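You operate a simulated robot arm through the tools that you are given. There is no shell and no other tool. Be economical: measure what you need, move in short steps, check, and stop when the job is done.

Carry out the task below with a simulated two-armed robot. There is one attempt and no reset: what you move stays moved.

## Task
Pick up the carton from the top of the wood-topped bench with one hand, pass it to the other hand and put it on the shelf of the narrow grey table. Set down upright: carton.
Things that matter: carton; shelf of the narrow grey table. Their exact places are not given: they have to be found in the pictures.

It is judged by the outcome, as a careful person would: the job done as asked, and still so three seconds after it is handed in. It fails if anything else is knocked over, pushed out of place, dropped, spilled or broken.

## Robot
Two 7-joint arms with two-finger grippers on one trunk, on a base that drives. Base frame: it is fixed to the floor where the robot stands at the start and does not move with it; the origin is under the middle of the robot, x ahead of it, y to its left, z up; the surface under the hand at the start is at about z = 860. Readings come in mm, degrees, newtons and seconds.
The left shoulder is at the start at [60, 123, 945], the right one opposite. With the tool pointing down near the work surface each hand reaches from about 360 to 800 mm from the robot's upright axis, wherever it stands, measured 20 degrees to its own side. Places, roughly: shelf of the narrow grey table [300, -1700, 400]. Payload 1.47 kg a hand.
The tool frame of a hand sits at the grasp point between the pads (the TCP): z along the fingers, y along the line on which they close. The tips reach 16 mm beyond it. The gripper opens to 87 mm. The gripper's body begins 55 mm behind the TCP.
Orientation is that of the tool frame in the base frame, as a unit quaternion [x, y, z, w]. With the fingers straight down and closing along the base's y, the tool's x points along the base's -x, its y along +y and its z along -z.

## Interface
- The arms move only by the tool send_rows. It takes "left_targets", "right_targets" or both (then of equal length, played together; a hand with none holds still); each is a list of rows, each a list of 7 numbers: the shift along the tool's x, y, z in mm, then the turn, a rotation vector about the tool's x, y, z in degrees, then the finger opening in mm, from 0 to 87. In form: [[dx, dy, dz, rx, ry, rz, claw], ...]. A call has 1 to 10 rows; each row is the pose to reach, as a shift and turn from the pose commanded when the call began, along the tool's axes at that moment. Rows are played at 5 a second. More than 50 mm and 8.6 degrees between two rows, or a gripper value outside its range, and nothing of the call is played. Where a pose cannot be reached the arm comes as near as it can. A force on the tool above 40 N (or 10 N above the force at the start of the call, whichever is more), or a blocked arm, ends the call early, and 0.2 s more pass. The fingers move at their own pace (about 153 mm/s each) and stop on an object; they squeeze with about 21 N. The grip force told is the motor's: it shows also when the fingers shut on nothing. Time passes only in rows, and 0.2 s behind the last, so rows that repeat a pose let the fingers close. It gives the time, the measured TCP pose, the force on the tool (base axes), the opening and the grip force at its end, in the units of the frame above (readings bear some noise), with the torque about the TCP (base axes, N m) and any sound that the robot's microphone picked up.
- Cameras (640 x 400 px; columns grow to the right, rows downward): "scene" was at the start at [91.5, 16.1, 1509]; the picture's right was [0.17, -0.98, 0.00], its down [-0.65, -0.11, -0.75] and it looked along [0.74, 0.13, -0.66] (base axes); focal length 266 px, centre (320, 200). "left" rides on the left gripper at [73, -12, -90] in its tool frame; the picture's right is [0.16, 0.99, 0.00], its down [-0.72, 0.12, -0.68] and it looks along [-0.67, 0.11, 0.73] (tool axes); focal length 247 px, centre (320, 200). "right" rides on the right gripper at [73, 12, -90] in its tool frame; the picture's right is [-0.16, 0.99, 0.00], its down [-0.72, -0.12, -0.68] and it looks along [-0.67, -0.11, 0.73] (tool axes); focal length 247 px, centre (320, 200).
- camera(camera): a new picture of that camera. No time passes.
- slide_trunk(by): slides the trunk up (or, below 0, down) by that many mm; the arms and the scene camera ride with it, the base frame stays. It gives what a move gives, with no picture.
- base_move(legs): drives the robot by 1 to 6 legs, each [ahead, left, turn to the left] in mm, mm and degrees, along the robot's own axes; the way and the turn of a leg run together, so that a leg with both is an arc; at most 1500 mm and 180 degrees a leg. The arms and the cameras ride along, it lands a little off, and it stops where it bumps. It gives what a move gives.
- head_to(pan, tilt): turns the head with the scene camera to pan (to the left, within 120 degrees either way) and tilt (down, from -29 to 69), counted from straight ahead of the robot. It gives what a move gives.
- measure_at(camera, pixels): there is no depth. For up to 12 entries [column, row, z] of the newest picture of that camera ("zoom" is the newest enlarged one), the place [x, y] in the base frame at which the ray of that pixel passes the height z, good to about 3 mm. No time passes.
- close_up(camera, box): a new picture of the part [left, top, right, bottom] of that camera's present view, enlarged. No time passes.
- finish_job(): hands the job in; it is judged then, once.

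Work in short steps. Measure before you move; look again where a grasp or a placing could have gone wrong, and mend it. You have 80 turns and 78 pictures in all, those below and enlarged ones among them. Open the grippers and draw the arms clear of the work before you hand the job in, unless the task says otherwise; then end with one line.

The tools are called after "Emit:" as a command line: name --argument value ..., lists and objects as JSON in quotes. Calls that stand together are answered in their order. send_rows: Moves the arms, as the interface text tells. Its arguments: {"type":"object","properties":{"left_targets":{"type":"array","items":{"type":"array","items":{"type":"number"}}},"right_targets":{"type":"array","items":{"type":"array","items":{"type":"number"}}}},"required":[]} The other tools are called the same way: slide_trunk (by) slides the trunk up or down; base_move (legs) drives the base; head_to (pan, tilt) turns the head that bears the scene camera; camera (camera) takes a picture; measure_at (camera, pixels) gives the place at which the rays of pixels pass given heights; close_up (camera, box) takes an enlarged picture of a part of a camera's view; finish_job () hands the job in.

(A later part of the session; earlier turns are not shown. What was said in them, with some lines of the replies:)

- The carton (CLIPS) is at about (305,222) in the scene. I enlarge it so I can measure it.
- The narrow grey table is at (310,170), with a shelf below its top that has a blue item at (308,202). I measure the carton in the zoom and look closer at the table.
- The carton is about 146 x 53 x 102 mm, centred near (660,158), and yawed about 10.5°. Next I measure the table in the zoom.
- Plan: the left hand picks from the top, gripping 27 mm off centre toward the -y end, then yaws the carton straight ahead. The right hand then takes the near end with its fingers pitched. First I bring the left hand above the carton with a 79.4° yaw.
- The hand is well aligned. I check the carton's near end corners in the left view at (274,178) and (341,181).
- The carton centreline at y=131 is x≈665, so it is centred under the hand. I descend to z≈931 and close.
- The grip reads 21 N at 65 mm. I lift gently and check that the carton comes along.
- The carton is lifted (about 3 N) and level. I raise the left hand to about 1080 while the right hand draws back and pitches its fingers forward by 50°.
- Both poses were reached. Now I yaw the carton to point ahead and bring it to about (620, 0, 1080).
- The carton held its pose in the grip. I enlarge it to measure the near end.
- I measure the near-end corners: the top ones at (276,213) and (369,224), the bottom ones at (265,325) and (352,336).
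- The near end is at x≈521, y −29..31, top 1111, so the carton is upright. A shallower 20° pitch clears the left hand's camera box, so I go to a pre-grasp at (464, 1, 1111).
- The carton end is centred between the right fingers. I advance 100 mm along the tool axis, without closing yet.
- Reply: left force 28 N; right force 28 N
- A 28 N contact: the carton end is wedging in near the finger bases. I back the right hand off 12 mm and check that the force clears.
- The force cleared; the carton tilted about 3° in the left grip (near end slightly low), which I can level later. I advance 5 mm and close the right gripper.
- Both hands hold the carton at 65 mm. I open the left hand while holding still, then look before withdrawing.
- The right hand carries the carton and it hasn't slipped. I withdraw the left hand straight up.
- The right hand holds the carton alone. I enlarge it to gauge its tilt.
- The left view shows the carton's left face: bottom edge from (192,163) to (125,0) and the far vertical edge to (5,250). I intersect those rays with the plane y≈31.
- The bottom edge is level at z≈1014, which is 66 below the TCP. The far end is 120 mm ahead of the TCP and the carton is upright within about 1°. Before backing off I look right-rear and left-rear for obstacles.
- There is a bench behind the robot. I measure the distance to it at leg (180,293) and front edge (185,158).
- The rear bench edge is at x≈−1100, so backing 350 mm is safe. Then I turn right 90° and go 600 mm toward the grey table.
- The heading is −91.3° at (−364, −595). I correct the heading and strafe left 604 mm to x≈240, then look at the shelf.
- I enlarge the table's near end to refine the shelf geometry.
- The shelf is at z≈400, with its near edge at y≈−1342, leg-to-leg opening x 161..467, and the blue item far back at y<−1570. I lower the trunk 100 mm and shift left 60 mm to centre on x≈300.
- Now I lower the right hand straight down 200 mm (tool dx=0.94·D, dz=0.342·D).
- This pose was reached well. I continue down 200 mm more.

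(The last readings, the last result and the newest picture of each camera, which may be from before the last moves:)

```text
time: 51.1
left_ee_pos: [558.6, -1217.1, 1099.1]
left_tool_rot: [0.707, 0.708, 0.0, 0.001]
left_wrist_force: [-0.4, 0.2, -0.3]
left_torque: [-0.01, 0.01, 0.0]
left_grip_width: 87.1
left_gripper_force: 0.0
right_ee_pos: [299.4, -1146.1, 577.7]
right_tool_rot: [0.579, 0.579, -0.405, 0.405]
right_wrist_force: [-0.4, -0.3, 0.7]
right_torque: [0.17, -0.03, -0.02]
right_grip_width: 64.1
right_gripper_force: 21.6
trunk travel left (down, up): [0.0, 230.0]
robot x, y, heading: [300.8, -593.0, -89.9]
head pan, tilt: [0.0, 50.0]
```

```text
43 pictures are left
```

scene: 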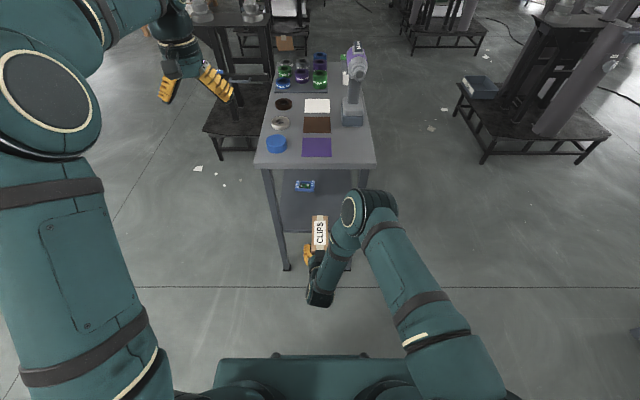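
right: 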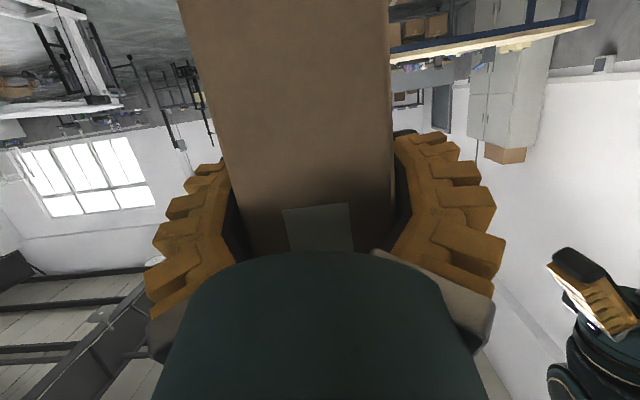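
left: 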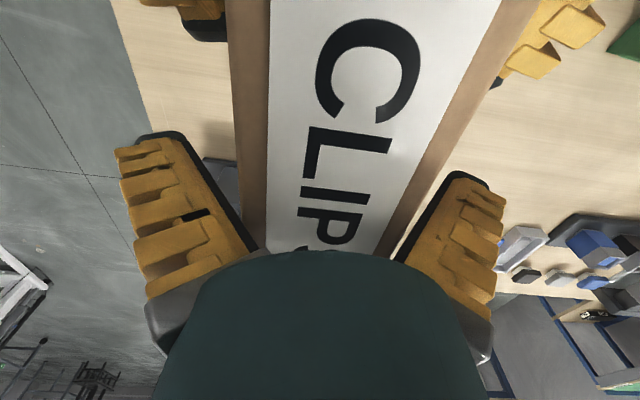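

The elbow now points forward near px (368,205). I check where it sits relative to the table edge.

Emit:
measure_at --camera "scene" --pixels '[[368, 192, 900], [368, 192, 800], [368, 192, 700], [368, 192, 600], [318, 300, 600], [318, 300, 650]]'

Emit:
close_up --camera "scene" --box '[260, 160, 500, 400]'

Emit:
camera --camera "left"

```text
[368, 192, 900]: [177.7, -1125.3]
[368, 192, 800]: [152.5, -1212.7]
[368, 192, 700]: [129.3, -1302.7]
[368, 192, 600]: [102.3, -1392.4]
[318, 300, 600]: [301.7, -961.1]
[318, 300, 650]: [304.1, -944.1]
```

```text
1.67 times, centred on (380, 280) of scene
```

zoom: 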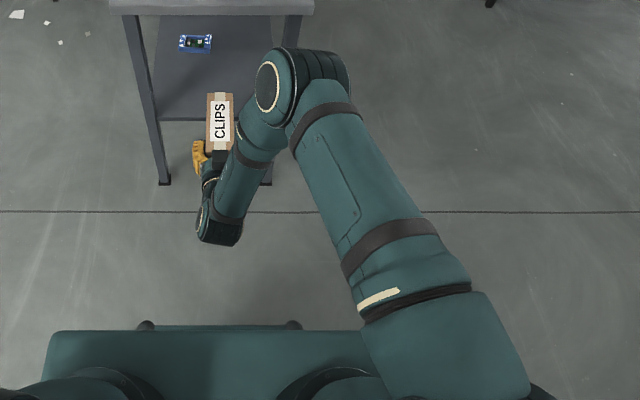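

```text
41 pictures are left
```

left: 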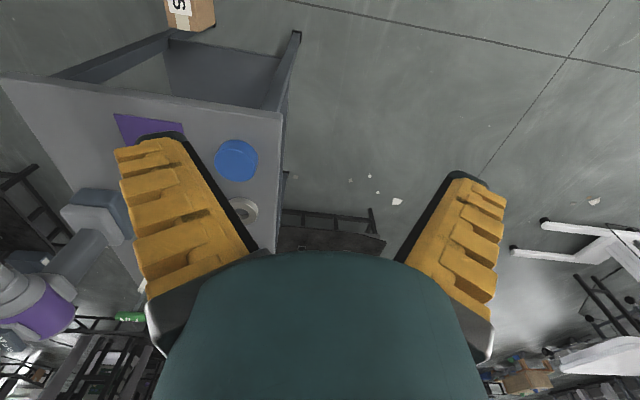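

The elbow leads too far forward to drive in this pose. Extending the arm moves the hand ahead of the elbow, so I extend 200 mm forward and 80 mm down, under the tabletop.

Emit:
send_rows --right_targets '[[0.7, 0, 21.5, 0, 0, 0, 30], [1.4, 0, 43.1, 0, 0, 0, 30], [2, 0, 64.6, 0, 0, 0, 30], [2.7, 0, 86.2, 0, 0, 0, 30], [3.4, 0, 107.7, 0, 0, 0, 30], [4.1, 0, 129.2, 0, 0, 0, 30], [4.8, 0, 150.8, 0, 0, 0, 30], [5.4, 0, 172.3, 0, 0, 0, 30], [6.1, 0, 193.9, 0, 0, 0, 30], [6.8, 0, 215.4, 0, 0, 0, 30]]'

Emit:
camera --camera "scene"

Emit:
camera --camera "right"

```text
time: 53.3
left_ee_pos: [558.0, -1216.3, 1100.0]
left_tool_rot: [0.706, 0.708, 0.0, 0.001]
left_wrist_force: [1.4, 0.0, 0.2]
left_torque: [0.0, 0.02, 0.0]
left_grip_width: 86.9
left_gripper_force: 0.1
right_ee_pos: [299.5, -1345.7, 499.3]
right_tool_rot: [0.579, 0.58, -0.404, 0.405]
right_wrist_force: [-0.2, -0.6, -0.2]
right_torque: [0.2, -0.03, 0.02]
right_grip_width: 63.8
right_gripper_force: 21.0
trunk travel left (down, up): [0.0, 230.0]
robot x, y, heading: [299.5, -597.5, -89.9]
head pan, tilt: [0.0, 50.0]
```

```text
40 pictures are left
```

scene: 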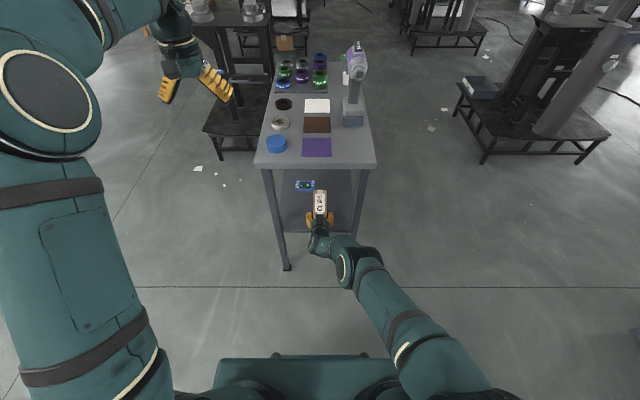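

```text
39 pictures are left
```

right: 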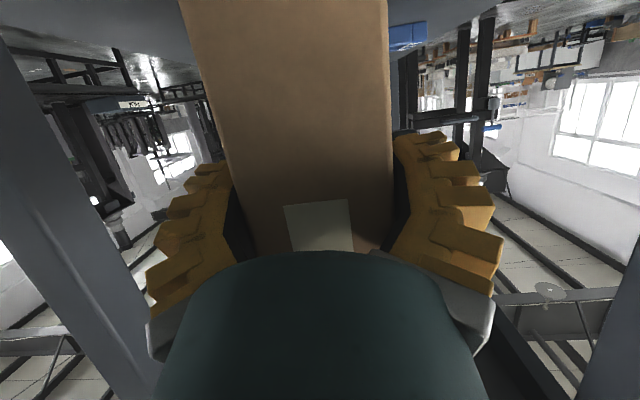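

The extension worked and the elbow is far back. The carton's near end is at y≈−1320, so I drive ahead 58 mm to bring it fully over the shelf.

Emit:
base_move --legs '[[58, 0, 0]]'

Emit:
close_up --camera "scene" --box '[250, 130, 400, 290]'

Emit:
camera --camera "right"

```text
time: 54.3
left_ee_pos: [559.5, -1274.9, 1098.4]
left_tool_rot: [0.707, 0.707, 0.001, -0.001]
left_wrist_force: [-0.6, -0.6, 0.1]
left_torque: [0.01, 0.02, -0.03]
left_grip_width: 86.9
left_gripper_force: 0.0
right_ee_pos: [299.4, -1403.5, 499.6]
right_tool_rot: [0.58, 0.58, -0.405, 0.405]
right_wrist_force: [0.8, -0.2, 0.0]
right_torque: [0.13, 0.02, 0.0]
right_grip_width: 63.7
right_gripper_force: 21.0
trunk travel left (down, up): [0.0, 230.0]
robot x, y, heading: [297.9, -652.9, -89.9]
head pan, tilt: [0.0, 50.0]
```

```text
2.50 times, centred on (325, 210) of scene
```

zoom: 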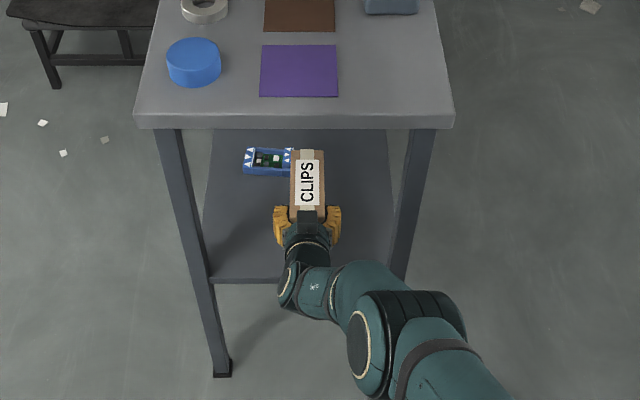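

```text
37 pictures are left
```

right: 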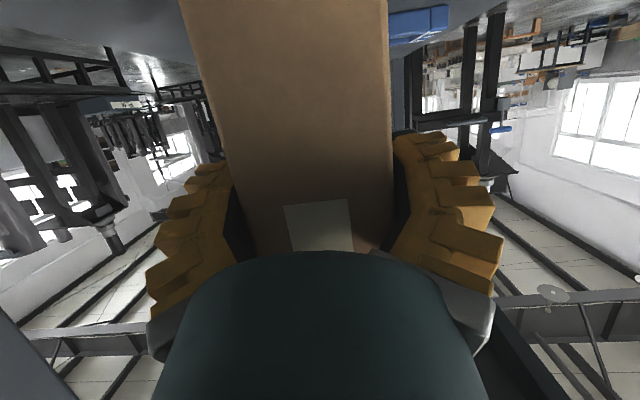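

The carton (x 270–330, y −1523..−1378) is clear of the blue item (x>363, y<−1570). I lower 27 mm in small steps.

Emit:
send_rows --right_targets '[[7.5, 0, 2.7, 0, 0, 0, 30], [14.1, 0, 5.1, 0, 0, 0, 30], [18.8, 0, 6.8, 0, 0, 0, 30], [22.6, 0, 8.2, 0, 0, 0, 30], [25.4, 0, 9.2, 0, 0, 0, 30]]'

Emit:
close_up --camera "scene" --box '[280, 170, 370, 260]'

Emit:
close_up --camera "right" --box '[160, 0, 480, 200]'

```text
time: 55.5
left_ee_pos: [558.2, -1273.5, 1098.4]
left_tool_rot: [0.706, 0.708, 0.0, 0.0]
left_wrist_force: [0.6, 0.4, 0.6]
left_torque: [0.01, -0.01, 0.02]
left_grip_width: 87.1
left_gripper_force: 0.1
right_ee_pos: [298.1, -1399.5, 495.3]
right_tool_rot: [0.579, 0.581, -0.404, 0.406]
right_wrist_force: [-0.4, 0.2, 1.1]
right_torque: [0.18, 0.02, 0.01]
right_grip_width: 63.8
right_gripper_force: 20.7
right hand out of reach, approached as far as the arm can: row 1, 2, 3, 4, 5
trunk travel left (down, up): [0.0, 230.0]
robot x, y, heading: [297.9, -652.8, -90.1]
head pan, tilt: [0.0, 50.0]
```

```text
4.44 times, centred on (325, 215) of scene
```

zoom: 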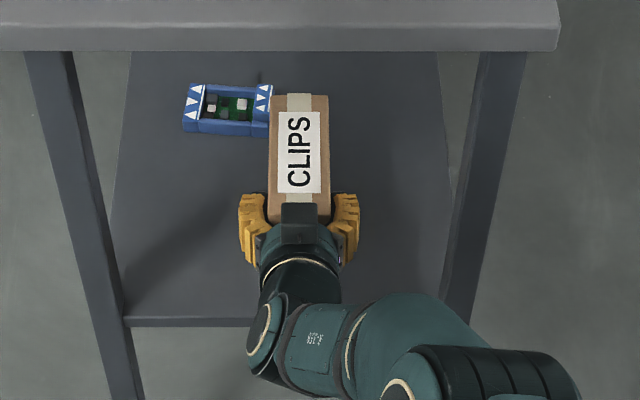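

```text
2.00 times, centred on (320, 100) of right
```

zoom: 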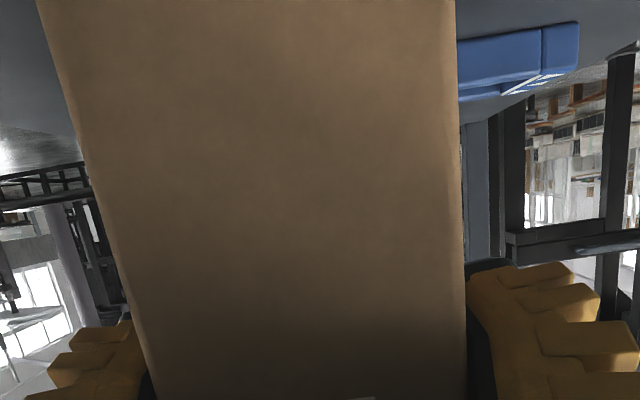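

The arm is at its reach limit. I retract the hand 68 mm (slightly up), then drive the base closer by the same amount.

Emit:
send_rows --right_targets '[[1.5, 0, -14, 0, 0, 0, 30], [2.9, 0, -28, 0, 0, 0, 30], [4.4, 0, -42, 0, 0, 0, 30], [5.8, 0, -56, 0, 0, 0, 30], [7.3, 0, -69.7, 0, 0, 0, 30]]'

```text
time: 56.7
left_ee_pos: [559.3, -1273.9, 1099.3]
left_tool_rot: [0.706, 0.708, 0.001, -0.001]
left_wrist_force: [-0.5, 0.3, 1.0]
left_torque: [-0.03, -0.05, -0.01]
left_grip_width: 87.1
left_gripper_force: 0.1
right_ee_pos: [296.2, -1331.1, 511.4]
right_tool_rot: [0.579, 0.58, -0.405, 0.406]
right_wrist_force: [-0.6, -0.1, 0.0]
right_torque: [0.13, 0.04, -0.03]
right_grip_width: 63.6
right_gripper_force: 21.1
trunk travel left (down, up): [0.0, 230.0]
robot x, y, heading: [296.3, -654.4, -90.0]
head pan, tilt: [0.0, 50.0]
```

The position is as expected. I lower 27 mm here and drive ahead 70 mm, with about 18 mm clearance above the shelf.

Emit:
send_rows --right_targets '[[8.5, 0, 3.1, 0, 0, 0, 30], [16.9, 0, 6.2, 0, 0, 0, 30], [25.4, 0, 9.2, 0, 0, 0, 30]]'

Emit:
base_move --legs '[[70, 0, 0]]'

Emit:
close_up --camera "scene" --box '[250, 130, 420, 300]'

```text
time: 57.5
left_ee_pos: [558.1, -1273.4, 1099.4]
left_tool_rot: [0.707, 0.708, 0.0, 0.0]
left_wrist_force: [0.0, -0.1, -0.1]
left_torque: [0.06, 0.02, -0.01]
left_grip_width: 87.0
left_gripper_force: 0.0
right_ee_pos: [297.1, -1331.8, 483.6]
right_tool_rot: [0.579, 0.58, -0.405, 0.405]
right_wrist_force: [0.0, 0.4, -0.7]
right_torque: [0.16, 0.01, 0.03]
right_grip_width: 63.8
right_gripper_force: 20.6
trunk travel left (down, up): [0.0, 230.0]
robot x, y, heading: [297.9, -649.9, -89.8]
head pan, tilt: [0.0, 50.0]
```

```text
time: 58.5
left_ee_pos: [557.1, -1345.2, 1098.8]
left_tool_rot: [0.707, 0.707, 0.001, -0.001]
left_wrist_force: [-1.0, -0.7, -0.6]
left_torque: [0.05, -0.01, 0.03]
left_grip_width: 87.0
left_gripper_force: 0.2
right_ee_pos: [295.4, -1401.5, 483.2]
right_tool_rot: [0.58, 0.58, -0.405, 0.405]
right_wrist_force: [0.0, -1.1, 0.0]
right_torque: [0.15, -0.03, -0.01]
right_grip_width: 63.8
right_gripper_force: 21.0
trunk travel left (down, up): [0.0, 230.0]
robot x, y, heading: [295.8, -722.0, -90.2]
head pan, tilt: [0.0, 50.0]
```

```text
2.35 times, centred on (335, 215) of scene
```

zoom: 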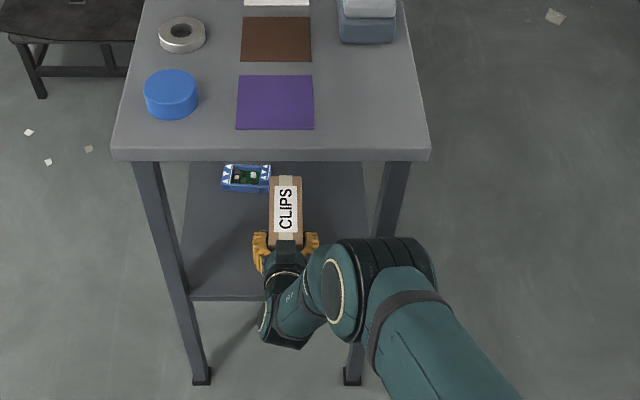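

Now I lower in fine steps until the carton touches the shelf (contact expected near TCP 466).

Emit:
send_rows --right_targets '[[4.7, 0, 1.7, 0, 0, 0, 30], [8.5, 0, 3.1, 0, 0, 0, 30], [11.3, 0, 4.1, 0, 0, 0, 30], [14.1, 0, 5.1, 0, 0, 0, 30]]'

Emit:
close_up --camera "right" --box '[160, 0, 480, 200]'

```text
time: 59.5
left_ee_pos: [558.3, -1341.7, 1101.1]
left_tool_rot: [0.707, 0.708, 0.0, 0.0]
left_wrist_force: [0.0, 0.0, -0.2]
left_torque: [0.01, 0.0, 0.02]
left_grip_width: 86.7
left_gripper_force: 0.1
right_ee_pos: [295.9, -1403.0, 473.1]
right_tool_rot: [0.578, 0.579, -0.407, 0.407]
right_wrist_force: [0.7, 6.7, 21.0]
right_torque: [0.48, 0.0, 0.02]
right_grip_width: 64.0
right_gripper_force: 20.7
trunk travel left (down, up): [0.0, 230.0]
robot x, y, heading: [295.5, -723.3, -90.0]
head pan, tilt: [0.0, 50.0]
```

```text
2.00 times, centred on (320, 100) of right
```

zoom: 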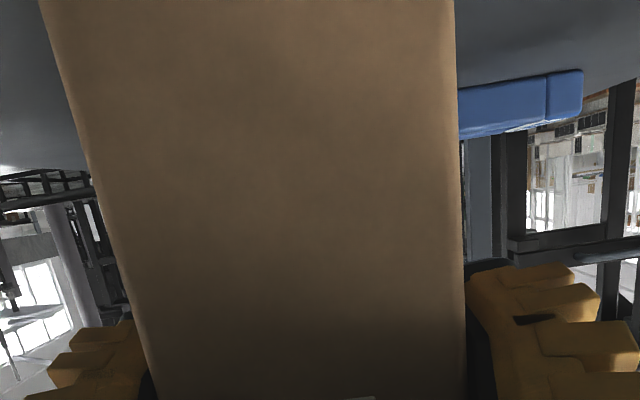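

Contact: 21 N at TCP 473, about 5 mm below first touch. I relieve about 3 mm and then open the fingers gradually.

Emit:
send_rows --right_targets '[[-1.5, 0, -0.5, 0, 0, 0, 30], [-2.8, 0, -1, 0, 0, 0, 30], [-2.8, 0, -1, 0, 0, 0, 30]]'

```text
time: 60.3
left_ee_pos: [558.4, -1343.1, 1100.1]
left_tool_rot: [0.708, 0.706, -0.001, -0.001]
left_wrist_force: [0.8, 0.4, 0.3]
left_torque: [-0.01, -0.02, -0.02]
left_grip_width: 87.2
left_gripper_force: 0.1
right_ee_pos: [295.8, -1402.2, 472.6]
right_tool_rot: [0.579, 0.58, -0.405, 0.406]
right_wrist_force: [0.9, -4.7, 7.2]
right_torque: [-0.17, 0.07, 0.09]
right_grip_width: 64.4
right_gripper_force: 21.4
trunk travel left (down, up): [0.0, 230.0]
robot x, y, heading: [295.8, -722.1, -89.8]
head pan, tilt: [0.0, 50.0]
```

The force has dropped to about 7 N and the carton is resting on the shelf. I open the fingers.

Emit:
send_rows --right_targets '[[0, 0, 0, 0, 0, 0, 68], [0, 0, 0, 0, 0, 0, 74], [0, 0, 0, 0, 0, 0, 80], [0, 0, 0, 0, 0, 0, 87], [0, 0, 0, 0, 0, 0, 87]]'

Emit:
camera --camera "right"

Emit:
close_up --camera "scene" --box '[280, 170, 380, 260]'

```text
time: 61.5
left_ee_pos: [557.4, -1343.3, 1099.7]
left_tool_rot: [0.707, 0.707, 0.001, 0.0]
left_wrist_force: [-0.5, -0.6, 0.0]
left_torque: [0.0, 0.02, 0.0]
left_grip_width: 86.9
left_gripper_force: 0.0
right_ee_pos: [295.7, -1401.6, 474.0]
right_tool_rot: [0.58, 0.579, -0.405, 0.405]
right_wrist_force: [0.7, -1.0, -0.4]
right_torque: [0.01, -0.03, -0.01]
right_grip_width: 87.1
right_gripper_force: 0.1
trunk travel left (down, up): [0.0, 230.0]
robot x, y, heading: [295.9, -724.6, -90.1]
head pan, tilt: [0.0, 50.0]
```

```text
32 pictures are left
```

right: 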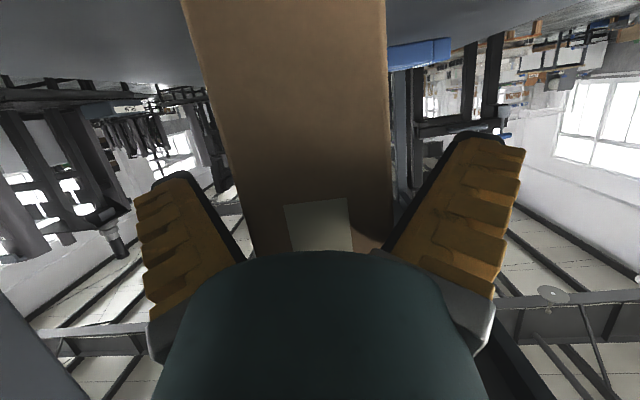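

```text
4.44 times, centred on (330, 215) of scene
```

zoom: 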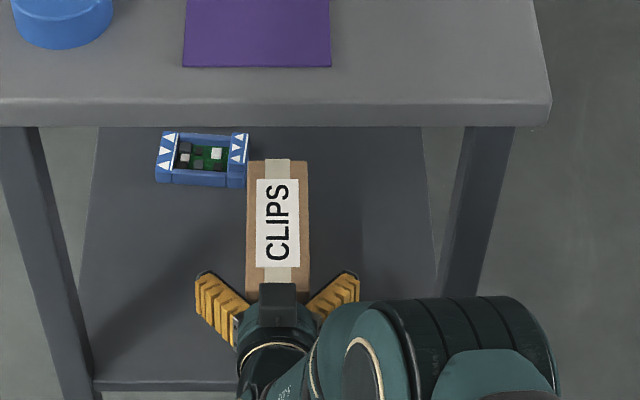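

The carton stands free on the shelf. I draw the right hand straight back 80 mm with the arm, then back the base away.

Emit:
send_rows --right_targets '[[3.4, 0, -9.4, 0, 0, 0, 87], [6.8, 0, -18.8, 0, 0, 0, 87], [10.3, 0, -28.2, 0, 0, 0, 87], [13.7, 0, -37.6, 0, 0, 0, 87], [20.5, 0, -56.4, 0, 0, 0, 87], [27.4, 0, -75.2, 0, 0, 0, 87]]'

Emit:
base_move --legs '[[-300, 0, 0]]'

Emit:
head_to --pan 0 --tilt 35

Emit:
camera --camera "scene"

Emit:
camera --camera "right"

```text
time: 62.9
left_ee_pos: [557.5, -1344.1, 1099.2]
left_tool_rot: [0.707, 0.707, 0.0, 0.0]
left_wrist_force: [-0.8, -0.5, -0.1]
left_torque: [0.02, -0.01, 0.0]
left_grip_width: 87.1
left_gripper_force: 0.2
right_ee_pos: [297.1, -1321.6, 472.7]
right_tool_rot: [0.58, 0.579, -0.406, 0.405]
right_wrist_force: [-0.2, 0.7, -0.6]
right_torque: [0.0, 0.0, -0.01]
right_grip_width: 86.9
right_gripper_force: 0.0
trunk travel left (down, up): [0.0, 230.0]
robot x, y, heading: [292.3, -722.4, -90.0]
head pan, tilt: [0.0, 50.0]
```

```text
time: 64.9
left_ee_pos: [555.0, -1074.2, 1099.8]
left_tool_rot: [0.708, 0.706, 0.0, 0.0]
left_wrist_force: [0.7, -0.6, -0.2]
left_torque: [0.02, 0.02, 0.0]
left_grip_width: 87.2
left_gripper_force: 0.1
right_ee_pos: [291.3, -1049.1, 471.9]
right_tool_rot: [0.581, 0.58, -0.405, 0.403]
right_wrist_force: [0.3, 0.4, 0.6]
right_torque: [0.0, 0.01, 0.02]
right_grip_width: 87.0
right_gripper_force: 0.0
trunk travel left (down, up): [0.0, 230.0]
robot x, y, heading: [297.0, -448.6, -90.4]
head pan, tilt: [0.0, 50.0]
stopped in leg 1: the robot was blocked; the commanded pose is now the measured one
```

```text
time: 65.6
left_ee_pos: [555.2, -1072.4, 1099.6]
left_tool_rot: [0.708, 0.706, -0.001, 0.0]
left_wrist_force: [-0.8, -0.4, -0.3]
left_torque: [0.01, 0.03, -0.01]
left_grip_width: 87.1
left_gripper_force: 0.0
right_ee_pos: [294.0, -1049.4, 471.9]
right_tool_rot: [0.58, 0.58, -0.405, 0.404]
right_wrist_force: [0.3, -0.6, 0.4]
right_torque: [-0.01, 0.01, -0.01]
right_grip_width: 87.1
right_gripper_force: 0.1
trunk travel left (down, up): [0.0, 230.0]
robot x, y, heading: [293.2, -449.8, -90.0]
head pan, tilt: [0.0, 35.0]
```

```text
30 pictures are left
```

scene: 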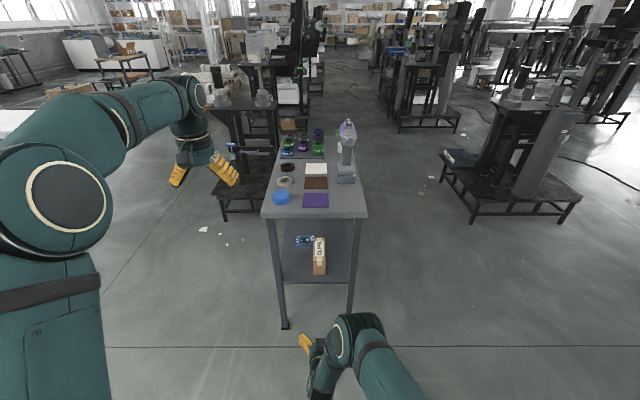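

```text
29 pictures are left
```

right: 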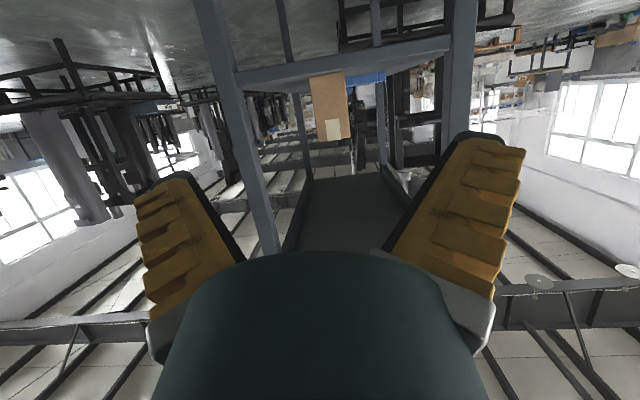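

The carton stands on the shelf, but the base touched the wood bench behind it and stopped. I move 40 mm off and check both the bench and the carton.

Emit:
base_move --legs '[[40, 0, 0]]'

Emit:
close_up --camera "scene" --box '[250, 200, 390, 300]'

Emit:
head_to --pan 120 --tilt 45

Emit:
camera --camera "scene"

```text
time: 66.5
left_ee_pos: [554.9, -1112.8, 1099.3]
left_tool_rot: [0.708, 0.706, 0.0, 0.0]
left_wrist_force: [0.6, -0.8, -0.2]
left_torque: [0.05, -0.01, 0.0]
left_grip_width: 87.0
left_gripper_force: 0.1
right_ee_pos: [293.0, -1089.2, 470.8]
right_tool_rot: [0.581, 0.579, -0.405, 0.403]
right_wrist_force: [0.5, -0.2, -0.5]
right_torque: [-0.02, 0.01, -0.02]
right_grip_width: 87.2
right_gripper_force: 0.1
trunk travel left (down, up): [0.0, 230.0]
robot x, y, heading: [295.3, -495.6, -90.1]
head pan, tilt: [0.0, 35.0]
```

```text
4.00 times, centred on (320, 250) of scene
```

zoom: 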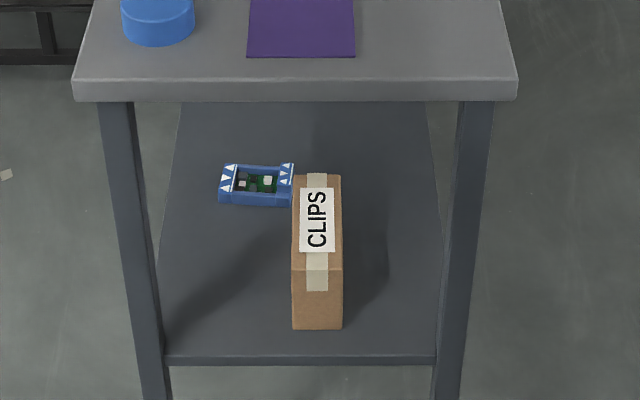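

```text
time: 68.5
left_ee_pos: [554.0, -1112.4, 1100.2]
left_tool_rot: [0.708, 0.706, 0.0, 0.001]
left_wrist_force: [-0.2, -0.4, 0.0]
left_torque: [-0.03, -0.02, 0.0]
left_grip_width: 87.0
left_gripper_force: 0.1
right_ee_pos: [291.6, -1088.8, 471.3]
right_tool_rot: [0.582, 0.579, -0.406, 0.403]
right_wrist_force: [-0.6, -0.1, -0.4]
right_torque: [0.0, 0.01, 0.01]
right_grip_width: 87.2
right_gripper_force: 0.1
trunk travel left (down, up): [0.0, 230.0]
robot x, y, heading: [298.4, -495.6, -90.0]
head pan, tilt: [120.0, 45.0]
```

```text
27 pictures are left
```

scene: 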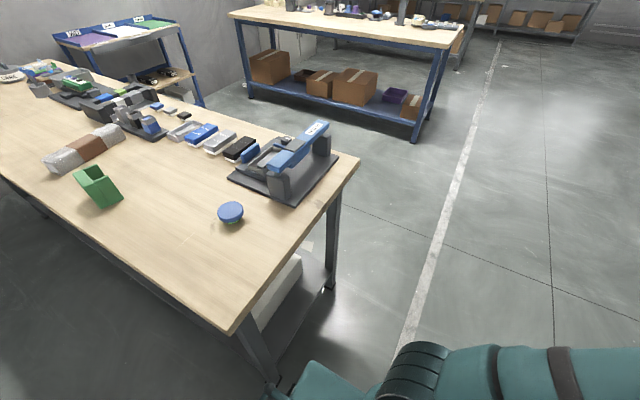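

The carton is upright and wholly on the shelf, the blue item is where it was, and nothing on the bench was upset. Both hands are open and clear, so I hand the job in.

Emit:
finish_job

```text
The job is handed in.
```

The carton was picked up with the left hand, passed to the right, and is standing upright on the shelf of the narrow grey table. While I was backing away, the base bumped the wood-topped bench and stopped. Nothing on the bench top looked disturbed afterwards, but I did not measure whether the bench itself shifted.
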